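You operate a simulated robot arm through the tools that you are given. There is no shell and no other tool. Be economical: measure what you need, move in short steps, check, and stop when the job is done.

The job below is to be done with a simulated robot arm. You get a single attempt, and the scene is never put back.

JOB
Put things in order on the worktop beside the basin. At the end: the teal scent cartridge stands where the black bag roll stood; the black bag roll stands where the blue foot pad stood; the blue foot pad from the worktop beside the basin stands where the yellow brush stood; the yellow brush stands on top of the brown parcel; whatever was shut is shut again. Leave all else as you found it, and nothing knocked over.

Only the result counts: the job must be done as asked and must still hold three seconds after the hand-in. Knocking over, shifting, dropping, spilling or breaking anything else fails it.

ROBOT AND FRAMES
A 7-joint arm with a two-finger parallel gripper, fixed in place. Base frame: the origin is at the foot of the arm, x ahead of it, y to its left, z up; the work surface is at about z = 0. Lengths are in m, angles in degrees, forces in N, time in s.
With the tool pointing down near the work surface it reaches from about 0.24 to 0.62 m from the base axis. Its first joint turns from -66.0 to 66.0 degrees. Payload 2.6 kg.
The TCP is the grasp point between the finger pads, 0.03 m short of the fingertips. In the tool frame z runs along the fingers and y along their closing line. The gripper opens to 0.094 m. The fingers are 0.028 m wide and 0.01 m thick; the gripper's body (0.05 by 0.096 m) begins 0.055 m behind the TCP.
Orientation is that of the tool frame in the base frame, as a unit quaternion [x, y, z, w]. With the fingers straight down and closing along the base's y, the tool's x points along the base's -x, its y along +y and its z along -z.

CONTROLS
- The arm moves only by the tool nudge_tool. Its arguments are lists of equal length, an entry for each row: "translation": the shift along the tool's x, y, z in units of 250 mm (1.0 is 250 mm), a list of three; "delta_rot": the turn, a rotation vector about the tool's x, y, z in units of 180 degrees (1.0 is 180 degrees), a list of three; "jaw": the opening, from 0 (shut) to 1 (fully open). In form: {"translation": [[tx, ty, tz], ...], "delta_rot": [[wx, wy, wz], ...], "jaw": [jaw, ...]}. A call has 1 to 12 rows; each row is the pose to reach, as a shift and turn from the pose commanded when the call began, along the tool's axes at that moment. A call with a number of a shift or a turn outside -1 to 1 is refused whole. Each row takes 0.2 s and may step no farther than 0.05 m and 8.6 degrees from the row before; otherwise, or with a gripper value out of range, the whole call is refused. Where a pose cannot be reached the arm comes as near as it can. A force on the tool above 40 N (or 10 N above the force at the start of the call, whichever is more), or a blocked arm, ends the call early, and 0.2 s more pass. The fingers move at their own pace (about 0.072 m/s each) and stop on an object; they squeeze with about 41 N. The grip force told is the motor's: it shows also when the fingers shut on nothing. Time passes only in rows, and 0.2 s behind the last, so rows that repeat a pose let the fingers close. It gives the time, the measured TCP pose, the force on the tool (base axes), the opening and the grip force at its end, in the units of the frame above (readings bear some noise), and new pictures: "show" is both (left out), scene, wrist or none.
- Cameras (640 x 400 px; columns grow to the right, rows downward): "scene" is fixed at [0.0526, 0.4454, 0.5773]; the picture's right is [-0.57, -0.82, 0.00], its down [-0.36, 0.25, -0.90] and it looks along [0.74, -0.51, -0.44] (base axes); focal length 275 px, centre (320, 200). "wrist" rides on the gripper at [-0.037, 0, -0.058] in the tool frame; the picture's right is [0.00, -1.00, 0.00], its down [0.97, 0.00, -0.24] and it looks along [0.24, 0.00, 0.97] (tool axes); focal length 218 px, centre (320, 200).
- pixel_to_xyz(camera, pixels): there is no depth. For up to 12 entries [column, row, z] of the newest picture of that camera ("zoom" is the newest enlarged one), the place [x, y] in the base frame at which the ray of that pixel passes the height z, good to about 0.002 m. It takes no simulated time.
- inspect(camera, box): a new picture of the part [left, top, right, bottom] of that camera's present view, enlarged. It takes no simulated time.
- close_job(): hands the job in; it is judged then, once.

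Keep the steps short. Do not move on a guess: measure, check each grasp and each placing, and mend mistakes. In all there are 80 turns and 120 pictures (those below and enlarged ones count). Leave the gripper open and the arm clear of the work at the hand-in unless told otherwise, and finish with a single line.

The tools are called after "Call:" by a JSON object that holds its "fn" and its "kwargs". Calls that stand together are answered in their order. nudge_tool: Moves the arm, as the interface text tells. Its arguments: {"type":"object","properties":{"translation":{"type":"array","items":{"type":"array","items":{"type":"number"}}},"delta_rot":{"type":"array","items":{"type":"array","items":{"type":"number"}}},"jaw":{"type":"array","items":{"type":"number"}},"show":{"type":"string","enum":["both","scene","wrist","none"]}},"required":["translation","delta_rot","jaw"]} The other tools are called the same way: pixel_to_xyz (camera, pixels) gives the place at which the rays of pixels pass given heights; inspect (camera, box) takes an enlarged picture of a part of a camera's view; close_job () hands the job in.

At the start:

```text
t: 0.0
position: [0.3603, 0.0252, 0.4269]
tool_rot: [0.001, 1.0, 0.0, 0.0]
wrist_force: [-0.8, 0.4, -0.6]
finger_gap: 0.094
grasp_force: 0.0
```

scene: 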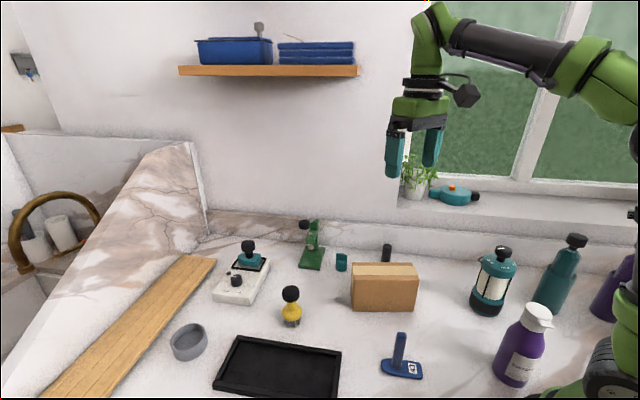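
wrist: 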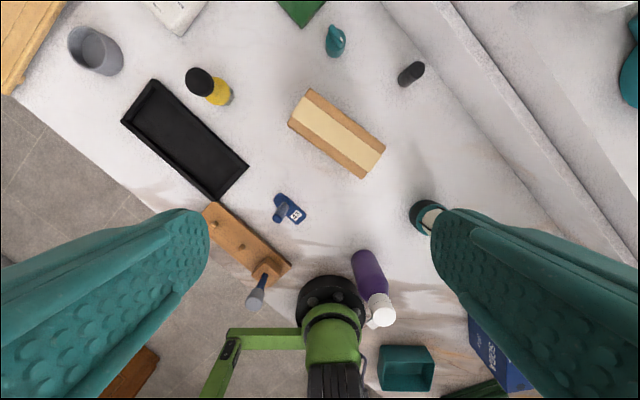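

I'll start by enlarging both views to see the five objects before measuring anything.

Call:
{"fn": "inspect", "kwargs": {"camera": "scene", "box": [260, 210, 450, 390]}}

Call:
{"fn": "inspect", "kwargs": {"camera": "wrist", "box": [120, 0, 460, 240]}}

```text
2.22 times, centred on (355, 300) of scene
```

zoom: 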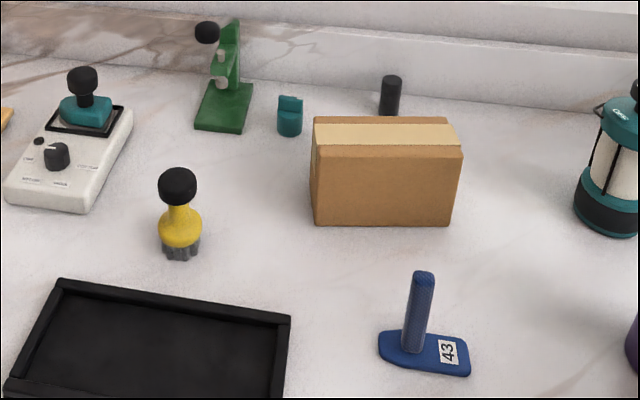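

```text
1.67 times, centred on (290, 120) of wrist
```

zoom: 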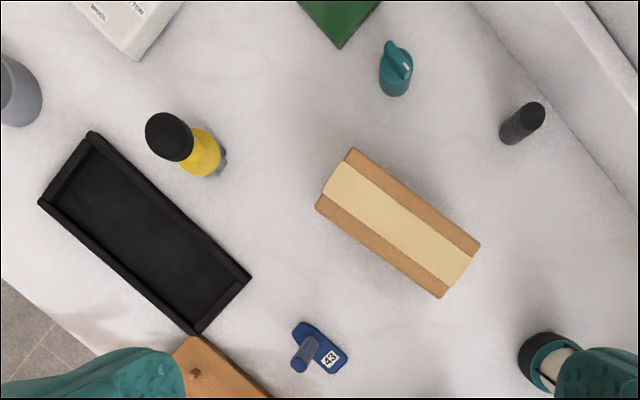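

Brush, cartridge, bag roll, foot pad and parcel are all visible. I'll measure their bases in both views, and their tops at trial heights.

Call:
{"fn": "pixel_to_xyz", "kwargs": {"camera": "zoom", "pixels": [[212, 163, 0.01], [168, 137, 0.1], [397, 88, 0.0], [396, 52, 0.05], [511, 133, 0.0], [532, 113, 0.06], [312, 343, 0.01], [300, 365, 0.08], [353, 148, 0.08], [480, 243, 0.08], [441, 298, 0.08], [316, 206, 0.08]]}}

Call:
{"fn": "pixel_to_xyz", "kwargs": {"camera": "scene", "pixels": [[291, 324, 0.0], [291, 290, 0.09], [341, 270, 0.0], [341, 254, 0.05], [387, 245, 0.05], [396, 370, 0.01], [402, 334, 0.09], [353, 310, 0.0], [408, 311, 0.0], [352, 276, 0.08], [416, 282, 0.08], [418, 264, 0.08]]}}

```text
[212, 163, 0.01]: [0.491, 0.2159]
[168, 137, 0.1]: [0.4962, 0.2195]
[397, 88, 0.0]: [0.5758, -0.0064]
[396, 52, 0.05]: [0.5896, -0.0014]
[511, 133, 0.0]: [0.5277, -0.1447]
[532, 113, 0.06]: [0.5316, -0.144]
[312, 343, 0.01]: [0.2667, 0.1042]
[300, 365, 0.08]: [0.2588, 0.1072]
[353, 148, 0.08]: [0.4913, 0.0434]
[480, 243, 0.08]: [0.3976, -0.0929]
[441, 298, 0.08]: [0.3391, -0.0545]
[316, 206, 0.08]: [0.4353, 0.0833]
```

```text
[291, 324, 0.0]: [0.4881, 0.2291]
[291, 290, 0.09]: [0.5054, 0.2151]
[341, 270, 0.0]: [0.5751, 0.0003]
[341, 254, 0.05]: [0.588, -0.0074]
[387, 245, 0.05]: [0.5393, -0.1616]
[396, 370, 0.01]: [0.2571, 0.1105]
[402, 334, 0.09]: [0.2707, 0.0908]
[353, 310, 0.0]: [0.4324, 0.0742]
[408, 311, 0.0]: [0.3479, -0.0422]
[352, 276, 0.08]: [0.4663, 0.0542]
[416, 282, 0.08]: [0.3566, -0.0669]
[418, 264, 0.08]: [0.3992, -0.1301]
```

Estimates: brush about (0.49, 0.218), parcel top centre about (0.414, −0.003) and roughly 0.11 high. Roll is near (0.53, −0.146), cartridge near (0.577, −0.004), pad handle near (0.265, 0.105). The brush must move first, so I'll go above it for a closer look.

Call:
{"fn": "nudge_tool", "kwargs": {"translation": [[-0.07, 0.11, 0.07], [-0.14, 0.22, 0.14], [-0.21, 0.33, 0.21], [-0.28, 0.44, 0.28], [-0.36, 0.55, 0.36], [-0.44, 0.66, 0.44], [-0.48, 0.77, 0.52], [-0.48, 0.77, 0.52]], "delta_rot": [[0, 0, 0], [0, 0, 0], [0, 0, 0], [0, 0, 0], [0, 0, 0], [0, 0, 0], [0, 0, 0], [0, 0, 0]], "jaw": [1, 1, 1, 1, 1, 1, 1, 1]}}

```text
t: 1.8
position: [0.4818, 0.219, 0.2984]
tool_rot: [0.0, 1.0, 0.0, 0.0]
wrist_force: [-0.2, 0.0, -0.9]
finger_gap: 0.0939
grasp_force: 0.2
```

scene: 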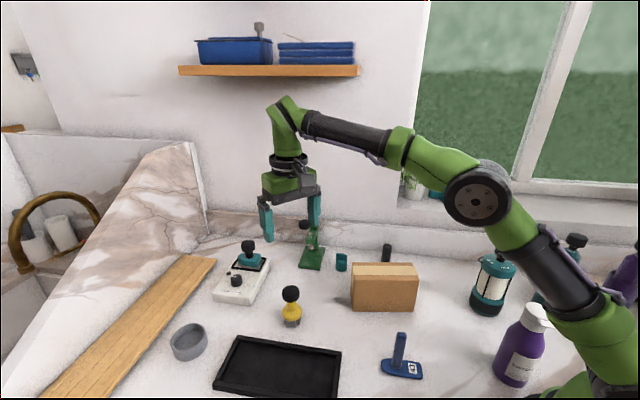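
wrist: 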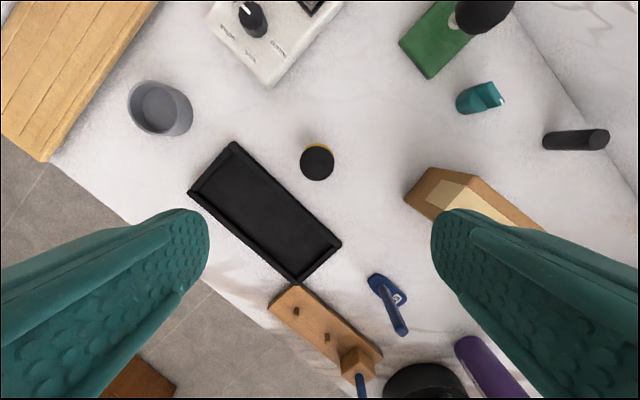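

The knob top is at wrist (317,162) and at scene about (291,287). I'll intersect the two rays for its height and look at the profile.

Call:
{"fn": "pixel_to_xyz", "kwargs": {"camera": "wrist", "pixels": [[317, 162, 0.0], [317, 162, 0.08], [317, 162, 0.1], [317, 162, 0.12], [301, 162, 0.09], [333, 162, 0.09], [480, 98, 0.0], [473, 98, 0.05], [545, 140, 0.0], [600, 138, 0.06]]}}

Call:
{"fn": "inspect", "kwargs": {"camera": "scene", "box": [260, 275, 324, 335]}}

```text
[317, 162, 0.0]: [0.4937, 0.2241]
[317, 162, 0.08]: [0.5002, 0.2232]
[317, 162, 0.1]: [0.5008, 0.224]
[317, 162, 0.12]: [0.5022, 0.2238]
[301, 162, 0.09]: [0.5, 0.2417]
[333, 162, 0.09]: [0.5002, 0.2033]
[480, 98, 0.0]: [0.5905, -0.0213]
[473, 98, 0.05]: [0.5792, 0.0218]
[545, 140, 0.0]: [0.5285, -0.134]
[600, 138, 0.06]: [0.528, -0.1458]
```

```text
6.67 times, centred on (292, 305) of scene
```

zoom: 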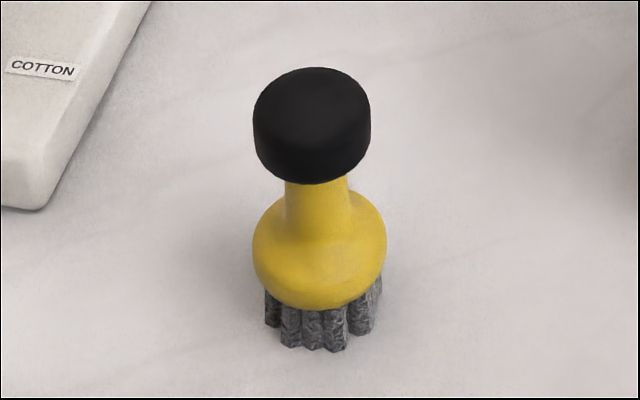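

Zoom shows a cylindrical black knob on a yellow bell with bristles below. I'll convert the top disc centre, knob edges, neck and bristle points at trial heights.

Call:
{"fn": "pixel_to_xyz", "kwargs": {"camera": "zoom", "pixels": [[312, 98, 0.08], [312, 98, 0.1], [312, 98, 0.12], [312, 180, 0.06], [312, 180, 0.08], [253, 110, 0.1], [371, 110, 0.1], [320, 345, 0.0], [265, 320, 0.0], [380, 325, 0.0], [320, 270, 0.03], [320, 215, 0.05]]}}

```text
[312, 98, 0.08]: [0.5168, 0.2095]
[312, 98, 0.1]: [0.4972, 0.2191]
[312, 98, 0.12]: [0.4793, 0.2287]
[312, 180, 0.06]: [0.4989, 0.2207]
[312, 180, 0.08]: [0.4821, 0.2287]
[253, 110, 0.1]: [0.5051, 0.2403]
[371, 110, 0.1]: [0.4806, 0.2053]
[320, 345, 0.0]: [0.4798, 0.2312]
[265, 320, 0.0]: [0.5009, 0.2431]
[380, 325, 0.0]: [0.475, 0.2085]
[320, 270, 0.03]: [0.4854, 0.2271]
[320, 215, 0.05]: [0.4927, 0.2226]
```

The knob top is at z≈0.097, centre about (0.499, 0.2225), diameter about 0.037. I'll centre above it and go down to z≈0.13 to check before gripping.

Call:
{"fn": "nudge_tool", "kwargs": {"translation": [[-0.07, 0.016, 0.1], [-0.07, 0.016, 0.29], [-0.07, 0.016, 0.48], [-0.07, 0.016, 0.6], [-0.07, 0.016, 0.66], [-0.07, 0.016, 0.66]], "delta_rot": [[0, 0, 0], [0, 0, 0], [0, 0, 0], [0, 0, 0], [0, 0, 0], [0, 0, 0]], "jaw": [1, 1, 1, 1, 1, 1]}}

```text
t: 3.2
position: [0.4972, 0.2221, 0.133]
tool_rot: [0.0, 1.0, 0.0, 0.0]
wrist_force: [0.4, -0.4, -0.3]
finger_gap: 0.0939
grasp_force: 0.0
```

scene: 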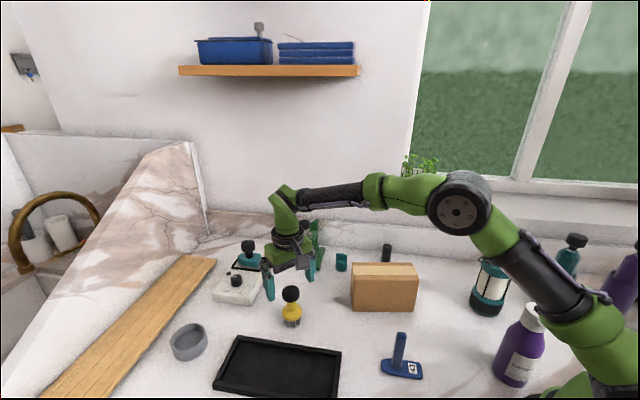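
wrist: 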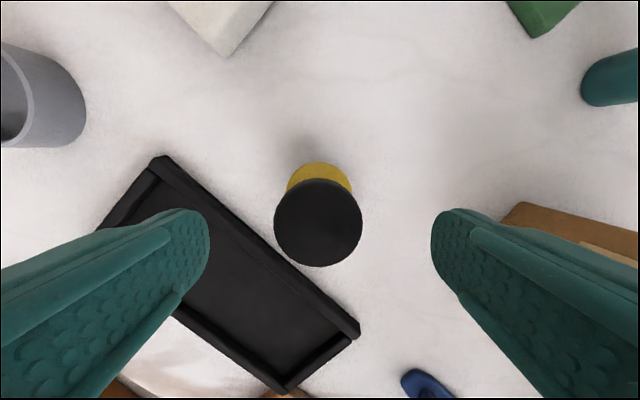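

The knob is at wrist (318,222). I'll confirm its centre and the tray's clearance from the left finger.

Call:
{"fn": "pixel_to_xyz", "kwargs": {"camera": "wrist", "pixels": [[318, 222, 0.097], [274, 222, 0.097], [362, 222, 0.097], [318, 179, 0.097], [318, 267, 0.097], [165, 155, 0.02], [357, 335, 0.02], [230, 225, 0.02]]}}

```text
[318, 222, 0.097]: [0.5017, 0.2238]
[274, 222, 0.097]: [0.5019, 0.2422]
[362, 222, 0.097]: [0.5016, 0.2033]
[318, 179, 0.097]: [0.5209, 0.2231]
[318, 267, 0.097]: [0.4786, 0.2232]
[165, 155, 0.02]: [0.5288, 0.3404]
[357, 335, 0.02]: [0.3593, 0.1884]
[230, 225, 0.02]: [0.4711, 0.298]
```

Centre confirmed at (0.500, 0.223). I'll go down to z≈0.084 and close on the knob.

Call:
{"fn": "nudge_tool", "kwargs": {"translation": [[-0.01, 0.004, 0.1], [-0.01, 0.004, 0.196], [-0.01, 0.004, 0.196], [-0.01, 0.004, 0.196], [-0.01, 0.004, 0.196], [-0.01, 0.004, 0.196], [-0.01, 0.004, 0.196]], "delta_rot": [[0, 0, 0], [0, 0, 0], [0, 0, 0], [0, 0, 0], [0, 0, 0], [0, 0, 0], [0, 0, 0]], "jaw": [1, 1, 0.6, 0.3, 0.2, 0.2, 0.2], "show": "wrist"}}

```text
t: 4.8
position: [0.5006, 0.2222, 0.0841]
tool_rot: [0.0, 1.0, 0.0, 0.0]
wrist_force: [0.0, -0.7, -0.8]
finger_gap: 0.0408
grasp_force: 41.5
```

wrist: 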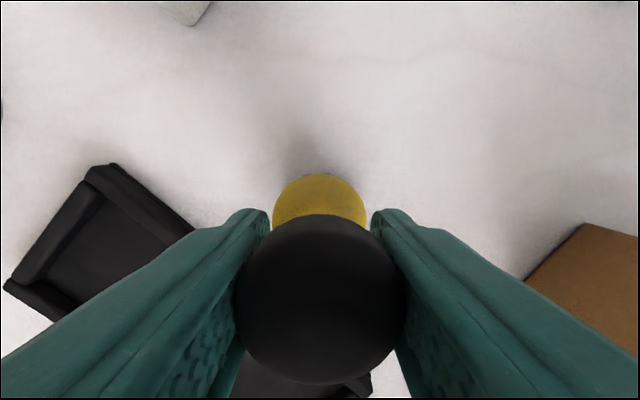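

Gripped at a 0.041 gap with 41 N. I'll lift straight up 0.17 m and carry the brush to a spot over the parcel.

Call:
{"fn": "nudge_tool", "kwargs": {"translation": [[0, 0, -0.15], [0, 0, -0.32], [0, 0, -0.5], [0, 0, -0.68], [0.055, -0.14, -0.68], [0.11, -0.28, -0.68], [0.165, -0.42, -0.68], [0.22, -0.56, -0.68], [0.275, -0.7, -0.68], [0.33, -0.84, -0.68], [0.344, -0.901, -0.68], [0.344, -0.901, -0.68]], "delta_rot": [[0, 0, 0], [0, 0, 0], [0, 0, 0], [0, 0, 0], [0, 0, 0], [0, 0, 0], [0, 0, 0], [0, 0, 0], [0, 0, 0], [0, 0, 0], [0, 0, 0], [0, 0, 0]], "jaw": [0.2, 0.2, 0.2, 0.2, 0.2, 0.2, 0.2, 0.2, 0.2, 0.2, 0.2, 0.2]}}

```text
t: 7.4
position: [0.4167, -0.0035, 0.2548]
tool_rot: [0.0, 1.0, 0.0, 0.0]
wrist_force: [0.6, -0.7, -1.0]
finger_gap: 0.0405
grasp_force: 40.8
```

scene: 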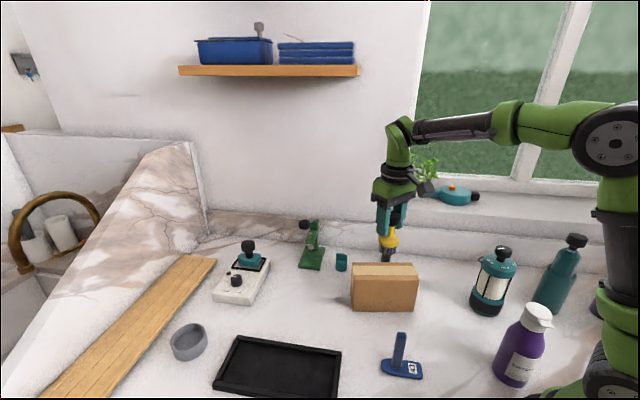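
wrist: 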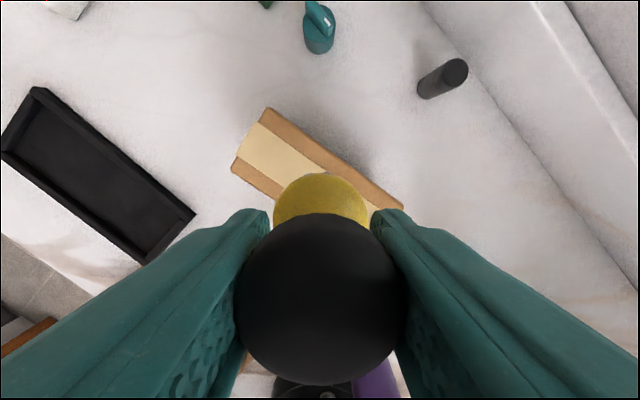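

The brush is held upright over the parcel. I'll re-measure the parcel's top corners from both views to fix its height and centre.

Call:
{"fn": "pixel_to_xyz", "kwargs": {"camera": "wrist", "pixels": [[268, 107, 0.1], [238, 154, 0.1], [402, 206, 0.1], [268, 107, 0.12], [238, 154, 0.12], [402, 206, 0.12]]}}

Call:
{"fn": "inspect", "kwargs": {"camera": "scene", "box": [336, 220, 432, 320]}}

Call:
{"fn": "inspect", "kwargs": {"camera": "wrist", "box": [210, 90, 430, 230]}}

```text
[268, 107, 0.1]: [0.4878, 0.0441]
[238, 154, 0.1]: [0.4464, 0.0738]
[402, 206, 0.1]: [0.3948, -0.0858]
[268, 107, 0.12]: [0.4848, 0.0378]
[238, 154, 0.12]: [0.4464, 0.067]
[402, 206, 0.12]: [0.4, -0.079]
```

```text
4.00 times, centred on (384, 270) of scene
```

zoom: 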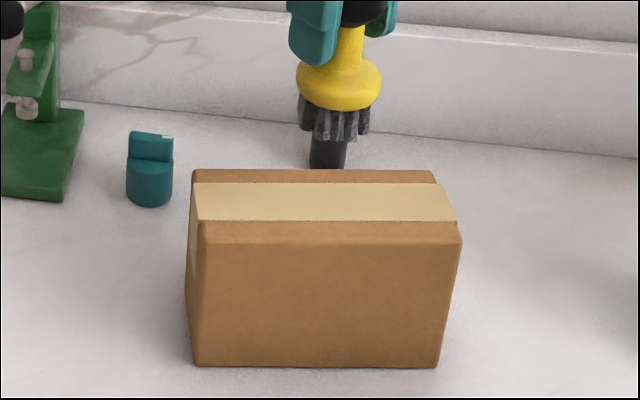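

```text
2.86 times, centred on (320, 160) of wrist
```

zoom: 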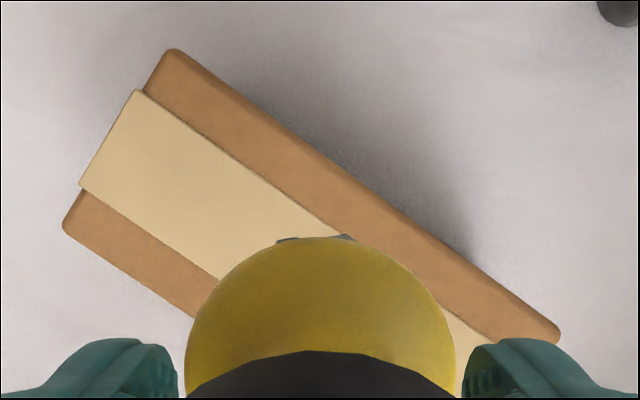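

Call:
{"fn": "pixel_to_xyz", "kwargs": {"camera": "scene", "pixels": [[354.5, 275, 0.1], [351.5, 262.5, 0.1], [419.5, 278.5, 0.1], [412.5, 262.5, 0.1], [354.5, 275, 0.12], [351.5, 262.5, 0.12], [419.5, 278.5, 0.12], [412.5, 262.5, 0.12]]}}

Call:
{"fn": "pixel_to_xyz", "kwargs": {"camera": "wrist", "pixels": [[268, 107, 0.11], [231, 167, 0.11], [403, 207, 0.11], [268, 107, 0.09], [231, 167, 0.09], [403, 207, 0.09]]}}

```text
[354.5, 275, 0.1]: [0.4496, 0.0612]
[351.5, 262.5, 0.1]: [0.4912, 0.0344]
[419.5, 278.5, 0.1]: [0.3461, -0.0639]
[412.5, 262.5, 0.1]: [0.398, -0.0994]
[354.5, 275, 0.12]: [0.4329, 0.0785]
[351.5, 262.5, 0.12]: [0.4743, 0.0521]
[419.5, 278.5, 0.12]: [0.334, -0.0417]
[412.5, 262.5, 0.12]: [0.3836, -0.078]
```

```text
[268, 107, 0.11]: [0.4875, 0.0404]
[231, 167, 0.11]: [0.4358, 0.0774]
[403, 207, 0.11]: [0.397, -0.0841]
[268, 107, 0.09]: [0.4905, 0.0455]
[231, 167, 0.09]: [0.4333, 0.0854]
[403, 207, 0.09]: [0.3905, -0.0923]
```

The views agree on a parcel height of about 0.111 and a centre near (0.4155, −0.005). I'll lower by 0.052, leaving the bristles about 8 mm clear, and look.

Call:
{"fn": "nudge_tool", "kwargs": {"translation": [[0.004, -0.005, 0.07], [0.004, -0.005, 0.14], [0.004, -0.005, 0.208], [0.004, -0.005, 0.208]], "delta_rot": [[0, 0, 0], [0, 0, 0], [0, 0, 0], [0, 0, 0]], "jaw": [0.2, 0.2, 0.2, 0.2], "show": "none"}}

Call:
{"fn": "inspect", "kwargs": {"camera": "scene", "box": [336, 220, 432, 320]}}

```text
t: 8.4
position: [0.4147, -0.0029, 0.2015]
tool_rot: [0.0, 1.0, 0.0, 0.0]
wrist_force: [-0.5, -0.5, -0.7]
finger_gap: 0.0405
grasp_force: 41.1
```

```text
4.00 times, centred on (384, 270) of scene
```

zoom: 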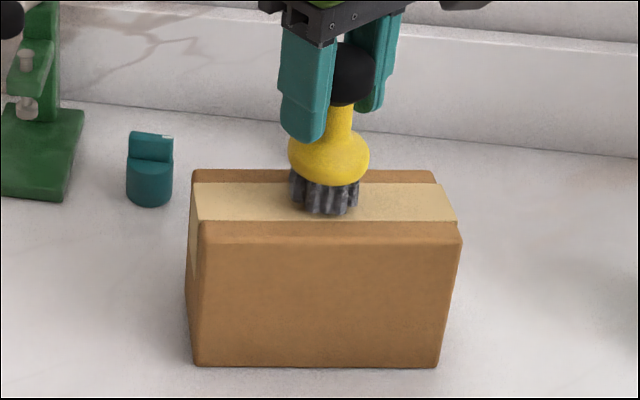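

Bristles are just above the tape and appear a little toward the front edge. I'll shift 5 mm toward the back and creep down, watching the force for contact.

Call:
{"fn": "nudge_tool", "kwargs": {"translation": [[-0.016, -0.012, 0.0], [-0.016, -0.012, 0.008], [-0.016, -0.012, 0.016], [-0.016, -0.012, 0.016]], "delta_rot": [[0, 0, 0], [0, 0, 0], [0, 0, 0], [0, 0, 0]], "jaw": [0.2, 0.2, 0.2, 0.2], "show": "none"}}

Call:
{"fn": "inspect", "kwargs": {"camera": "scene", "box": [364, 240, 404, 300]}}

```text
t: 9.4
position: [0.4167, -0.0071, 0.1974]
tool_rot: [-0.001, 1.0, 0.0, 0.0]
wrist_force: [0.4, -0.5, -0.5]
finger_gap: 0.0407
grasp_force: 41.1
```

```text
6.67 times, centred on (384, 270) of scene
```

zoom: 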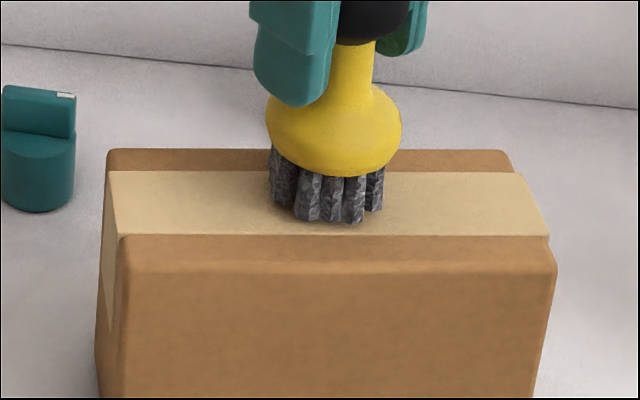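

Centred on the tape now, still about 2–3 mm up. I'll creep down in 1 mm steps and read the force.

Call:
{"fn": "nudge_tool", "kwargs": {"translation": [[0, 0, 0.004], [0, 0, 0.006], [0, 0, 0.008]], "delta_rot": [[0, 0, 0], [0, 0, 0], [0, 0, 0]], "jaw": [0.2, 0.2, 0.2], "show": "none"}}

Call:
{"fn": "nudge_tool", "kwargs": {"translation": [[0, 0, 0.003], [0, 0, 0.006], [0, 0, 0.006]], "delta_rot": [[0, 0, 0], [0, 0, 0], [0, 0, 0]], "jaw": [0.2, 0.2, 0.2], "show": "none"}}

```text
t: 10.2
position: [0.4184, -0.0068, 0.1957]
tool_rot: [0.0, 1.0, 0.0, 0.0]
wrist_force: [0.2, 0.0, -1.2]
finger_gap: 0.0405
grasp_force: 41.1
```

```text
t: 11.0
position: [0.4168, -0.008, 0.1945]
tool_rot: [-0.001, 1.0, 0.001, 0.0]
wrist_force: [0.8, 0.5, -0.5]
finger_gap: 0.0405
grasp_force: 41.3
```

No contact yet at z=0.1945; I'll go on 1.5 mm and look.

Call:
{"fn": "nudge_tool", "kwargs": {"translation": [[0, 0, 0.003], [0, 0, 0.006], [0, 0, 0.006]], "delta_rot": [[0, 0, 0], [0, 0, 0], [0, 0, 0]], "jaw": [0.2, 0.2, 0.2], "show": "none"}}

Call:
{"fn": "inspect", "kwargs": {"camera": "scene", "box": [364, 240, 404, 300]}}

```text
t: 11.8
position: [0.4174, -0.0082, 0.1932]
tool_rot: [0.0, 1.0, -0.001, 0.0]
wrist_force: [-0.5, 0.0, 4.3]
finger_gap: 0.0401
grasp_force: 40.9
```

```text
6.67 times, centred on (384, 270) of scene
```

zoom: 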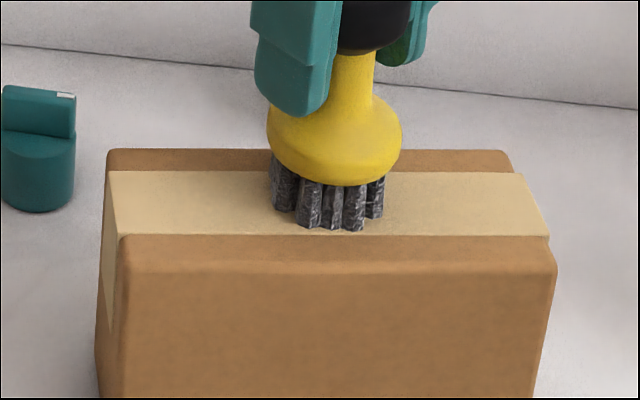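

Contact reads +4.3 N, so the brush is on the parcel. I'll open the fingers and rise straight up.

Call:
{"fn": "nudge_tool", "kwargs": {"translation": [[0, 0, 0], [0, 0, 0], [0, 0, 0], [0, 0, 0], [0, 0, -0.1], [0, 0, -0.28], [0, 0, -0.46]], "delta_rot": [[0, 0, 0], [0, 0, 0], [0, 0, 0], [0, 0, 0], [0, 0, 0], [0, 0, 0], [0, 0, 0]], "jaw": [0.5, 0.6, 0.9, 0.9, 0.9, 0.9, 0.9]}}

```text
t: 13.4
position: [0.4184, -0.0065, 0.3078]
tool_rot: [-0.001, 1.0, 0.0, 0.0]
wrist_force: [0.5, -0.6, 0.2]
finger_gap: 0.0847
grasp_force: 0.1
```

scene: 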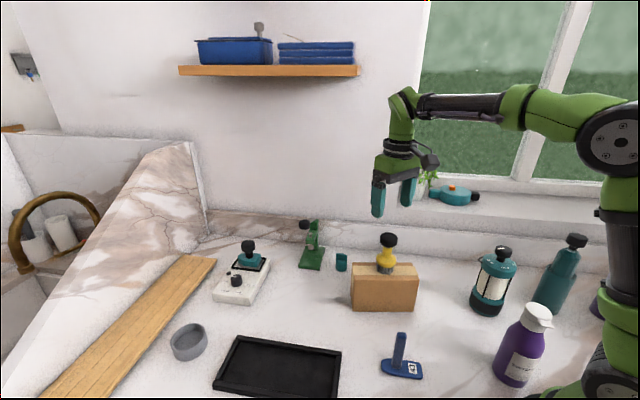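
wrist: 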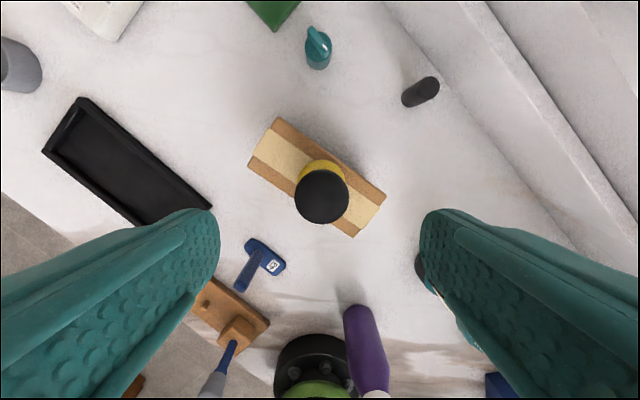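

The brush stands on the parcel. Next I'll go above the foot pad near (0.265, 0.105).

Call:
{"fn": "nudge_tool", "kwargs": {"translation": [[0.12, 0.09, 0], [0.24, 0.18, 0], [0.36, 0.27, 0], [0.48, 0.36, 0.0], [0.6, 0.445, 0.0], [0.61, 0.445, 0.16], [0.61, 0.445, 0.28], [0.61, 0.445, 0.28]], "delta_rot": [[0, 0, 0], [0, 0, 0], [0, 0, 0], [0, 0, 0], [0, 0, 0], [0, 0, 0], [0, 0, 0], [0, 0, 0]], "jaw": [0.9, 0.9, 0.9, 0.9, 0.9, 0.9, 0.9, 0.9]}}

Call:
{"fn": "inspect", "kwargs": {"camera": "wrist", "box": [200, 60, 440, 300]}}

Call:
{"fn": "inspect", "kwargs": {"camera": "scene", "box": [370, 320, 434, 390]}}

```text
t: 15.2
position: [0.2652, 0.1014, 0.2376]
tool_rot: [0.0, 1.0, -0.001, 0.0]
wrist_force: [0.3, -0.4, -0.1]
finger_gap: 0.0845
grasp_force: 0.0
```

scene: 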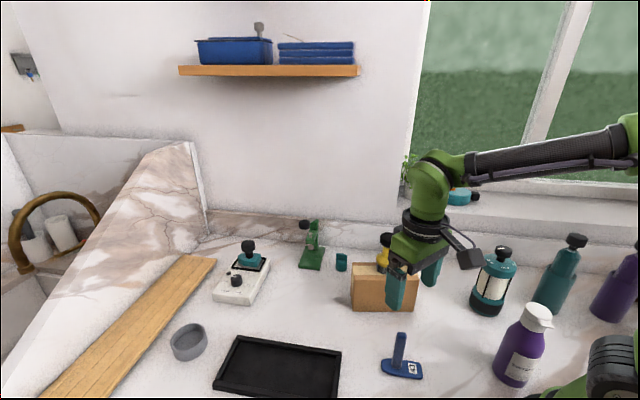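
wrist: 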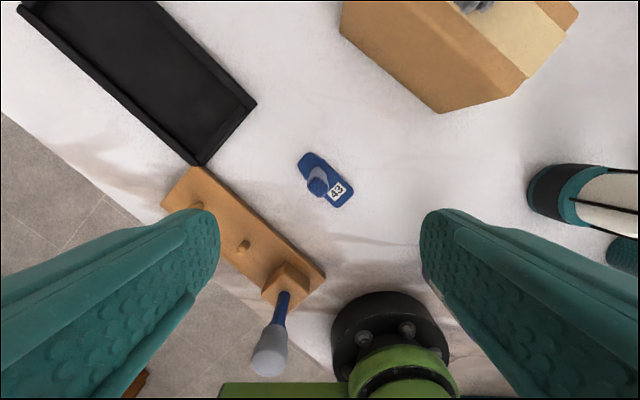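

```text
1.67 times, centred on (320, 180) of wrist
```

zoom: 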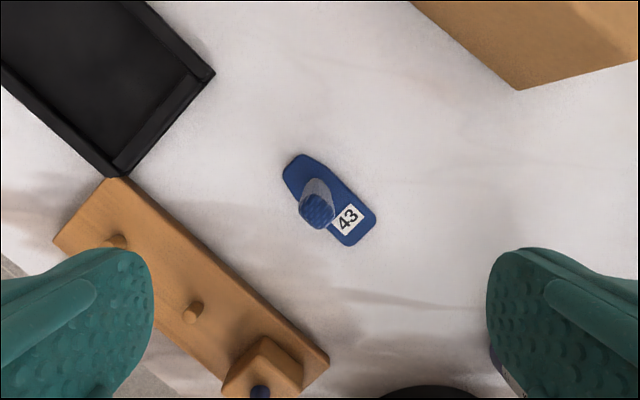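

```text
5.71 times, centred on (402, 355) of scene
```

zoom: 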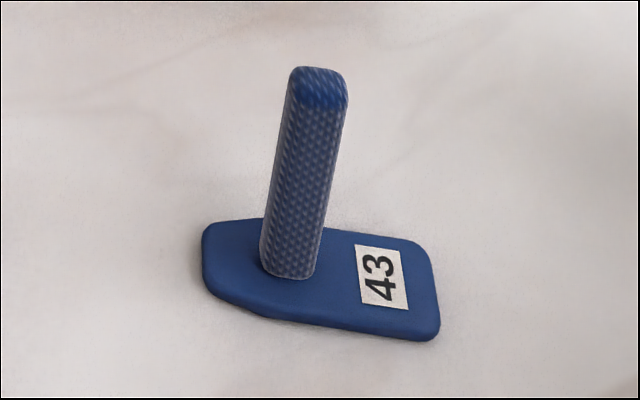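

I'll measure the pad outline and handle: the plate in the wrist view, the handle's top and foot in the scene view.

Call:
{"fn": "pixel_to_xyz", "kwargs": {"camera": "zoom", "pixels": [[320, 90, 0.08], [320, 90, 0.09], [320, 90, 0.1], [288, 262, 0.01], [205, 230, 0.01], [205, 275, 0.0], [420, 245, 0.01], [415, 340, 0.0], [440, 300, 0.01], [255, 310, 0.0]]}}

Call:
{"fn": "pixel_to_xyz", "kwargs": {"camera": "wrist", "pixels": [[297, 163, 0.01], [309, 153, 0.01], [344, 180, 0.01], [353, 192, 0.01], [337, 207, 0.01], [329, 206, 0.01], [303, 178, 0.01], [318, 187, 0.09], [310, 189, 0.09], [326, 184, 0.09], [322, 174, 0.01]]}}

Call:
{"fn": "inspect", "kwargs": {"camera": "wrist", "box": [280, 140, 370, 220]}}

```text
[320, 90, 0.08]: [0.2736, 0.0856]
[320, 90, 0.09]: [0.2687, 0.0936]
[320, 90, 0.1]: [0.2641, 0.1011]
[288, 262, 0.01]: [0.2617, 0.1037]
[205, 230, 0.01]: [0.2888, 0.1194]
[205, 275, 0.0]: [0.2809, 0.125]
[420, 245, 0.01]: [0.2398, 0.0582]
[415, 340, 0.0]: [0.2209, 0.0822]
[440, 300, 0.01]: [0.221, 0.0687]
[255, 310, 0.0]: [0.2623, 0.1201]
```

```text
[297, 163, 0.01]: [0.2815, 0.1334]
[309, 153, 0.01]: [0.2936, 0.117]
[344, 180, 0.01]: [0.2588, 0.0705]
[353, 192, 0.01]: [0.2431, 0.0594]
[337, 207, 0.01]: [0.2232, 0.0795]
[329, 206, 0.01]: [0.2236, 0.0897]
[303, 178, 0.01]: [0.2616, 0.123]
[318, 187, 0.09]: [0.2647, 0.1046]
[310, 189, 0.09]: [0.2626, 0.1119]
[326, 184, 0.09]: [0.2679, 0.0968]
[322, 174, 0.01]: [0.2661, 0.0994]
```

```text
5.00 times, centred on (325, 180) of wrist
```

zoom: 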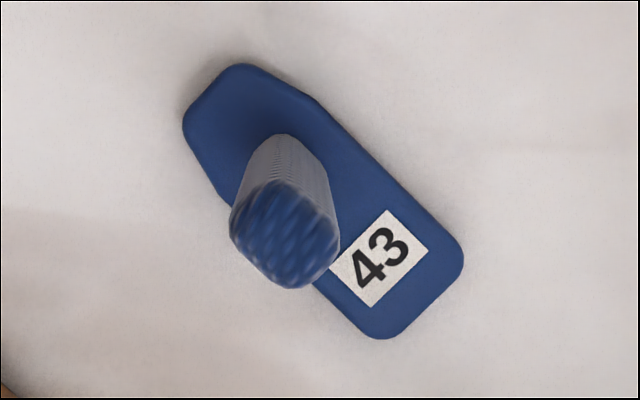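

The pad's long axis runs along about (0.7, 0.7), the handle is at about (0.264, 0.103), roughly 0.10 tall, and the plate centre is near (0.260, 0.096). I'll turn the gripper 45° so the fingers close along the pad's long axis, and come down to z≈0.15.

Call:
{"fn": "nudge_tool", "kwargs": {"translation": [[0.005, 0.006, 0], [0.005, 0.006, 0], [0.005, 0.006, 0], [0.005, 0.006, 0], [0.005, 0.006, 0.1], [0.005, 0.006, 0.2], [0.005, 0.006, 0.35], [0.005, 0.006, 0.35]], "delta_rot": [[0, 0, 0.0417], [0, 0, 0.0833], [0, 0, 0.125], [0, 0, 0.1667], [0, 0, 0.2083], [0, 0, 0.25], [0, 0, 0.25], [0, 0, 0.25]], "jaw": [0.7, 0.7, 0.7, 0.7, 0.7, 0.7, 0.7, 0.7]}}

```text
t: 17.0
position: [0.2613, 0.1052, 0.149]
tool_rot: [0.382, 0.924, 0.0, -0.001]
wrist_force: [0.2, -0.1, -0.3]
finger_gap: 0.0659
grasp_force: 0.0
```

scene: 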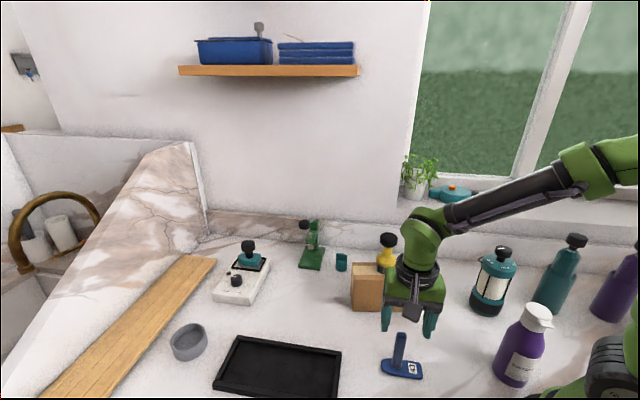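
wrist: 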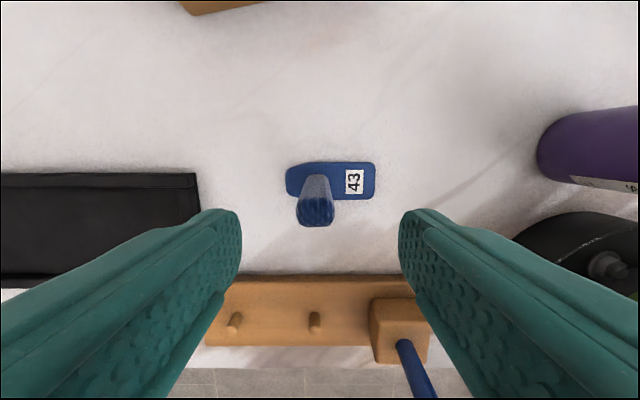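

The pad is now aligned with the image axes. I'll measure the handle top and plate corners here, and the rack's near edge.

Call:
{"fn": "pixel_to_xyz", "kwargs": {"camera": "wrist", "pixels": [[316, 212, 0.1], [298, 212, 0.1], [334, 212, 0.1], [286, 180, 0.012], [375, 180, 0.012], [330, 162, 0.012], [331, 181, 0.012], [316, 180, 0.012], [400, 300, 0.05], [316, 275, 0.0]]}}

Call:
{"fn": "inspect", "kwargs": {"camera": "wrist", "box": [270, 150, 390, 240]}}

```text
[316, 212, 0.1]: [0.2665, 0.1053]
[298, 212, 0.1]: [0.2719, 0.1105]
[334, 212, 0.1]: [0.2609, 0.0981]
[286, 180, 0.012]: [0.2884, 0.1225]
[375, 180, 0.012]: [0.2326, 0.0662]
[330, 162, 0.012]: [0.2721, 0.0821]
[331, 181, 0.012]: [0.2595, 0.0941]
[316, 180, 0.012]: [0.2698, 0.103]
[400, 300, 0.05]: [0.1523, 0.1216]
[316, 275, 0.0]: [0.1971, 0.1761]
```

```text
4.44 times, centred on (330, 195) of wrist
```

zoom: 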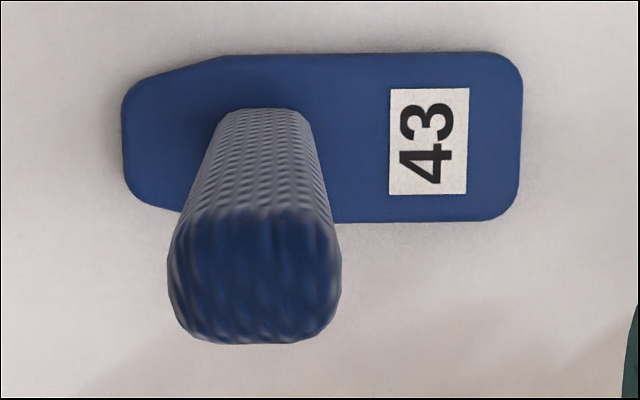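

Handle centre is about (0.266, 0.105) and plate centre about (0.260, 0.095). I'll centre on the handle, descend to z≈0.07 and close.

Call:
{"fn": "nudge_tool", "kwargs": {"translation": [[-0.0144, 0.012, 0.0], [-0.0144, 0.012, 0.12], [-0.0144, 0.012, 0.24], [-0.0144, 0.012, 0.316], [-0.0144, 0.012, 0.316], [-0.0144, 0.012, 0.316], [-0.0144, 0.012, 0.316], [-0.0144, 0.012, 0.316], [-0.0144, 0.012, 0.316]], "delta_rot": [[0, 0, 0], [0, 0, 0], [0, 0, 0], [0, 0, 0], [0, 0, 0], [0, 0, 0], [0, 0, 0], [0, 0, 0], [0, 0, 0]], "jaw": [0.7, 0.7, 0.7, 0.7, 0.7, 0.4, 0.1, 0.05, 0.05]}}

```text
t: 19.0
position: [0.2658, 0.1067, 0.0702]
tool_rot: [0.382, 0.924, 0.0, 0.0]
wrist_force: [-0.9, -0.1, -0.3]
finger_gap: 0.0192
grasp_force: 41.7
```

scene: 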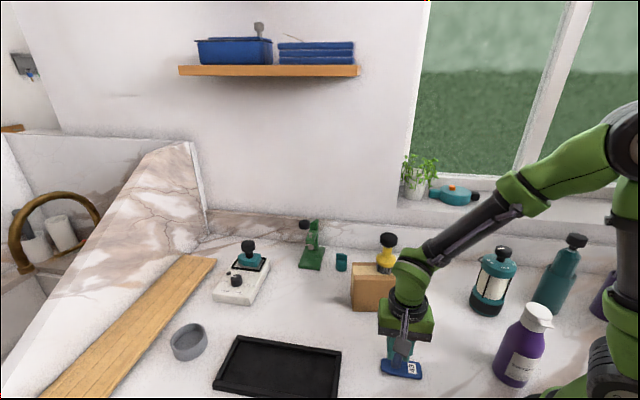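
wrist: 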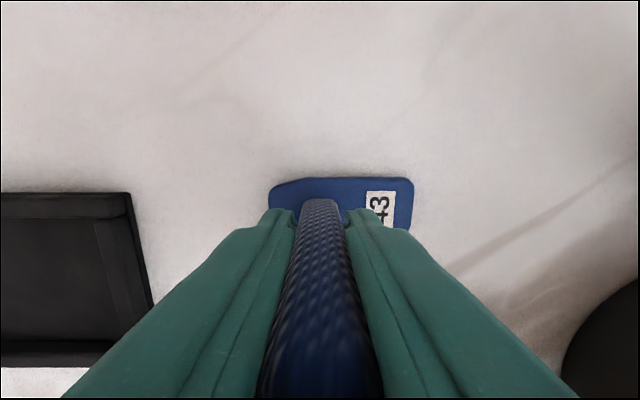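

Gripped at a 0.019 gap. I'll lift 0.15 m and carry the pad most of the way toward the brush's old place.

Call:
{"fn": "nudge_tool", "kwargs": {"translation": [[0, 0, -0.12], [0, 0, -0.3], [0, 0, -0.48], [0, 0, -0.6], [-0.045, 0.14, -0.6], [-0.09, 0.28, -0.6], [-0.135, 0.42, -0.6], [-0.18, 0.56, -0.6], [-0.225, 0.7, -0.6], [-0.263, 0.813, -0.6], [-0.263, 0.813, -0.6]], "delta_rot": [[0, 0, 0], [0, 0, 0], [0, 0, 0], [0, 0, 0], [0, 0, 0], [0, 0, 0], [0, 0, 0], [0, 0, 0], [0, 0, 0], [0, 0, 0], [0, 0, 0]], "jaw": [0.05, 0.05, 0.05, 0.05, 0.05, 0.05, 0.05, 0.05, 0.05, 0.05, 0.05]}}

```text
t: 21.4
position: [0.4578, 0.2034, 0.2203]
tool_rot: [0.383, 0.924, 0.0, 0.0]
wrist_force: [0.7, 0.4, -1.1]
finger_gap: 0.019
grasp_force: 41.0
```

scene: 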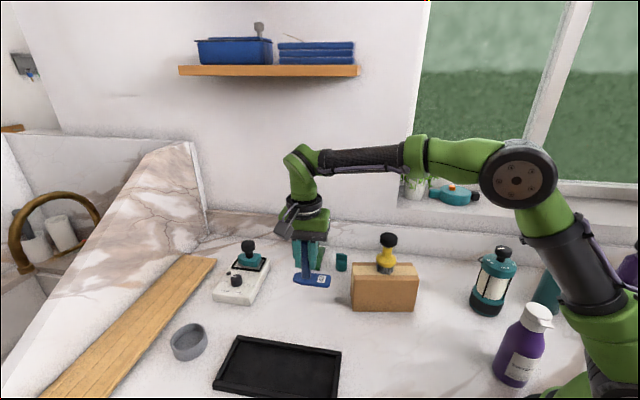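
wrist: 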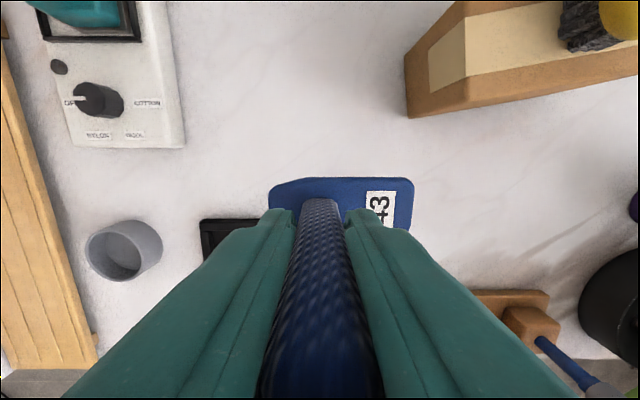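

The pad is held level. I'll finish the move to TCP (0.5035, 0.2275), lower to about 9 mm clear, then check.

Call:
{"fn": "nudge_tool", "kwargs": {"translation": [[-0.03, 0.1, 0], [-0.061, 0.197, 0], [-0.061, 0.197, 0.15], [-0.061, 0.197, 0.3], [-0.061, 0.197, 0.45], [-0.061, 0.197, 0.56], [-0.061, 0.197, 0.56]], "delta_rot": [[0, 0, 0], [0, 0, 0], [0, 0, 0], [0, 0, 0], [0, 0, 0], [0, 0, 0], [0, 0, 0]], "jaw": [0.05, 0.05, 0.05, 0.05, 0.05, 0.05, 0.05], "show": "none"}}

Call:
{"fn": "inspect", "kwargs": {"camera": "scene", "box": [250, 240, 346, 340]}}

```text
t: 23.0
position: [0.5029, 0.2267, 0.0758]
tool_rot: [0.382, 0.924, 0.0, 0.001]
wrist_force: [-0.1, -0.1, -0.2]
finger_gap: 0.019
grasp_force: 41.2
```

```text
4.00 times, centred on (298, 290) of scene
```

zoom: 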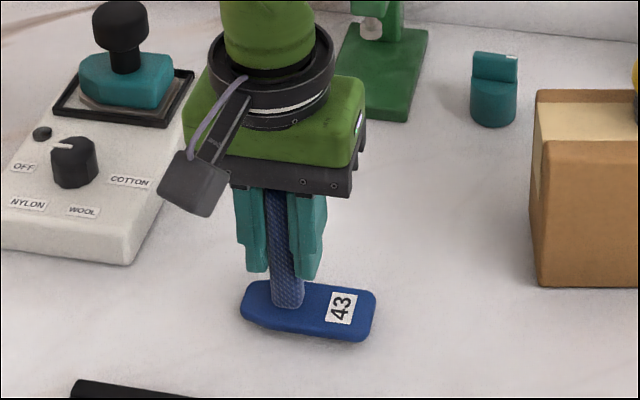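

The pad is level, about 5–6 mm above the top. I'll creep down until the force shows contact.

Call:
{"fn": "nudge_tool", "kwargs": {"translation": [[0, 0, 0.008], [0, 0, 0.014], [0, 0, 0.018], [0, 0, 0.018]], "delta_rot": [[0, 0, 0], [0, 0, 0], [0, 0, 0], [0, 0, 0]], "jaw": [0.05, 0.05, 0.05, 0.05], "show": "none"}}

Call:
{"fn": "nudge_tool", "kwargs": {"translation": [[0, 0, 0.003], [0, 0, 0.006], [0, 0, 0.006]], "delta_rot": [[0, 0, 0], [0, 0, 0], [0, 0, 0]], "jaw": [0.05, 0.05, 0.05], "show": "none"}}

Call:
{"fn": "inspect", "kwargs": {"camera": "scene", "box": [250, 240, 346, 340]}}

```text
t: 24.0
position: [0.5039, 0.2256, 0.0755]
tool_rot: [0.383, 0.924, 0.0, -0.001]
wrist_force: [0.6, 0.6, 0.4]
finger_gap: 0.019
grasp_force: 40.5
```

```text
t: 24.8
position: [0.5035, 0.2269, 0.0732]
tool_rot: [0.383, 0.924, 0.0, -0.001]
wrist_force: [0.7, -0.2, -0.7]
finger_gap: 0.0193
grasp_force: 40.9
```

```text
4.00 times, centred on (298, 290) of scene
```

zoom: 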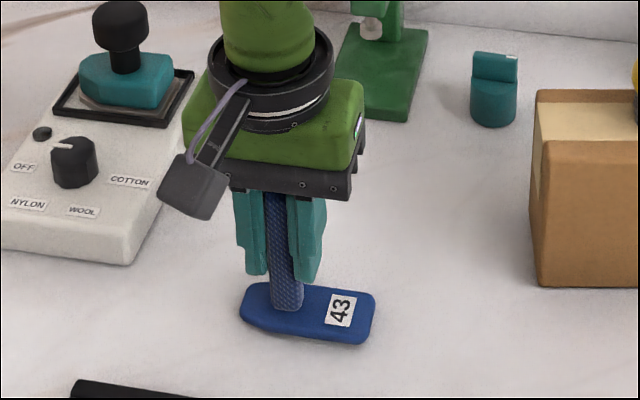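

Not in contact yet at z≈0.073 (the pad was gripped at 0.070). I'll continue in small steps.

Call:
{"fn": "nudge_tool", "kwargs": {"translation": [[0, 0, 0.004], [0, 0, 0.008], [0, 0, 0.008]], "delta_rot": [[0, 0, 0], [0, 0, 0], [0, 0, 0]], "jaw": [0.05, 0.05, 0.05], "show": "none"}}

Call:
{"fn": "nudge_tool", "kwargs": {"translation": [[0, 0, 0.003], [0, 0, 0.005], [0, 0, 0.005]], "delta_rot": [[0, 0, 0], [0, 0, 0], [0, 0, 0]], "jaw": [0.05, 0.05, 0.05], "show": "none"}}

```text
t: 25.6
position: [0.5043, 0.2268, 0.0734]
tool_rot: [0.382, 0.924, -0.001, 0.001]
wrist_force: [-0.1, 0.9, -0.6]
finger_gap: 0.0193
grasp_force: 41.0
```

```text
t: 26.4
position: [0.5048, 0.2276, 0.0712]
tool_rot: [0.383, 0.924, 0.0, 0.0]
wrist_force: [-0.8, 0.4, -1.3]
finger_gap: 0.0192
grasp_force: 41.5
```

Call:
{"fn": "nudge_tool", "kwargs": {"translation": [[0, 0, 0.003], [0, 0, 0.005], [0, 0, 0.005]], "delta_rot": [[0, 0, 0], [0, 0, 0], [0, 0, 0]], "jaw": [0.05, 0.05, 0.05], "show": "none"}}

Call:
{"fn": "inspect", "kwargs": {"camera": "scene", "box": [280, 290, 320, 330]}}

```text
t: 27.2
position: [0.5053, 0.2267, 0.0709]
tool_rot: [0.383, 0.924, 0.0, -0.001]
wrist_force: [0.6, 0.1, -0.7]
finger_gap: 0.0191
grasp_force: 40.8
```

```text
10.00 times, centred on (300, 310) of scene
```

zoom: 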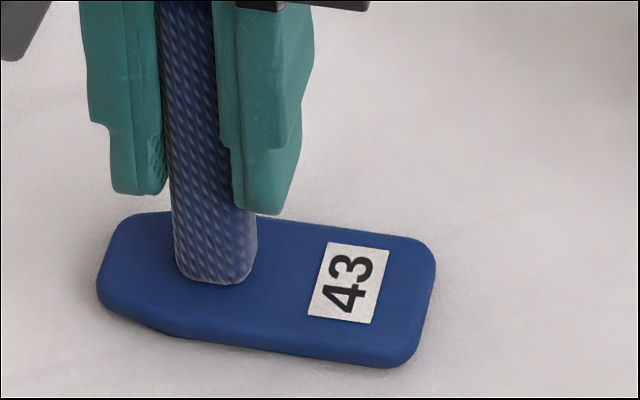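

The plate is nearly down with only a thin shadow at its edge. I'll take one more 1–2 mm step for contact.

Call:
{"fn": "nudge_tool", "kwargs": {"translation": [[0, 0, 0.003], [0, 0, 0.006], [0, 0, 0.006]], "delta_rot": [[0, 0, 0], [0, 0, 0], [0, 0, 0]], "jaw": [0.05, 0.05, 0.05], "show": "none"}}

```text
t: 28.0
position: [0.5042, 0.2272, 0.0702]
tool_rot: [0.383, 0.924, 0.001, 0.0]
wrist_force: [-0.4, -0.3, 1.6]
finger_gap: 0.0191
grasp_force: 40.3
```

Light contact at 1.6 N, with z the same as at pickup. I'll open the fingers and rise.

Call:
{"fn": "nudge_tool", "kwargs": {"translation": [[0, 0, 0], [0, 0, 0], [0, 0, 0], [0, 0, -0.1], [0, 0, -0.28], [0, 0, -0.46], [0, 0, -0.64], [0, 0, -0.8], [0, 0, -0.8]], "delta_rot": [[0, 0, 0], [0, 0, 0], [0, 0, 0], [0, 0, 0], [0, 0, 0], [0, 0, 0], [0, 0, 0], [0, 0, 0], [0, 0, 0]], "jaw": [0.3, 0.5, 0.5, 0.5, 0.5, 0.5, 0.5, 0.5, 0.5]}}

```text
t: 30.0
position: [0.503, 0.2293, 0.2698]
tool_rot: [0.382, 0.924, 0.0, 0.0]
wrist_force: [0.0, 0.9, 0.3]
finger_gap: 0.0473
grasp_force: 0.1
```

scene: 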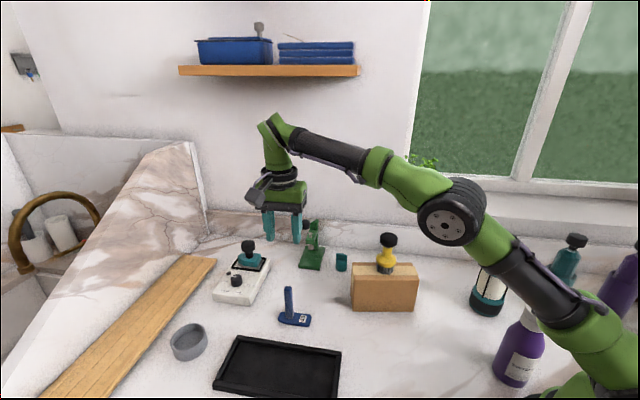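
wrist: 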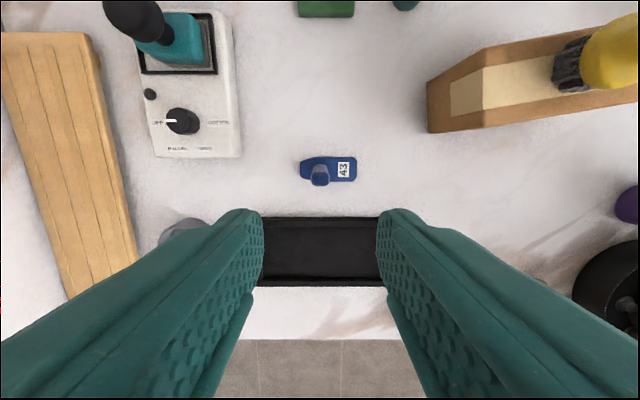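

The pad stands in the brush's old place. Next I'll rise and go toward the bag roll, stopping at about (0.50, −0.09) for a look.

Call:
{"fn": "nudge_tool", "kwargs": {"translation": [[0, 0, -0.15], [-0.12, -0.12, -0.2], [-0.24, -0.24, -0.2], [-0.36, -0.36, -0.2], [-0.48, -0.48, -0.2], [-0.6, -0.6, -0.2], [-0.72, -0.72, -0.2], [-0.84, -0.84, -0.2], [-0.905, -0.905, -0.15], [-0.905, -0.905, -0.15]], "delta_rot": [[0, 0, 0], [0, 0, 0], [0, 0, 0], [0, 0, 0], [0, 0, 0], [0, 0, 0], [0, 0, 0], [0, 0, 0], [0, 0, 0], [0, 0, 0]], "jaw": [0.7, 0.7, 0.7, 0.7, 0.7, 0.7, 0.7, 0.7, 0.7, 0.7]}}

```text
t: 32.2
position: [0.5028, -0.0931, 0.307]
tool_rot: [0.383, 0.924, 0.0, 0.0]
wrist_force: [-0.5, 0.4, -0.3]
finger_gap: 0.0656
grasp_force: 0.1
out of reach, approached as far as the arm can: row 1
```

scene: 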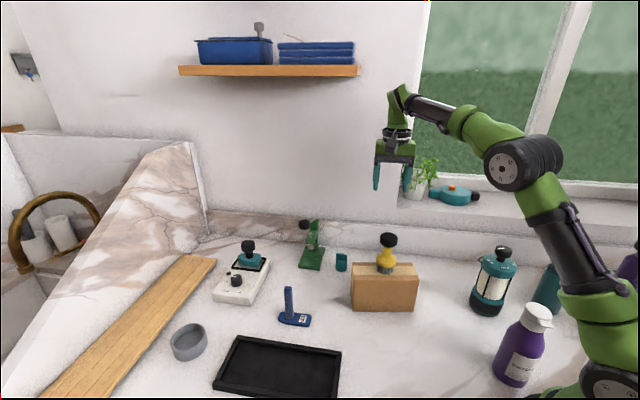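
wrist: 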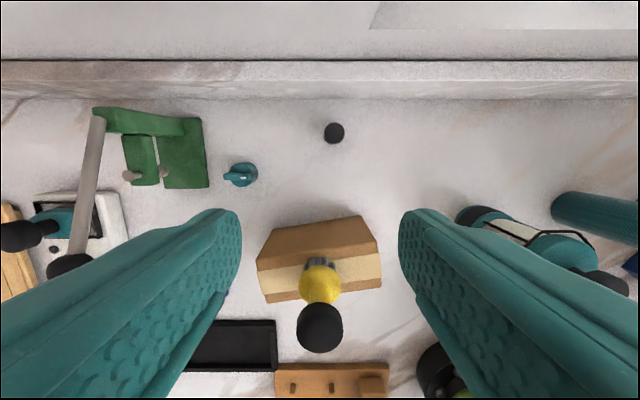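

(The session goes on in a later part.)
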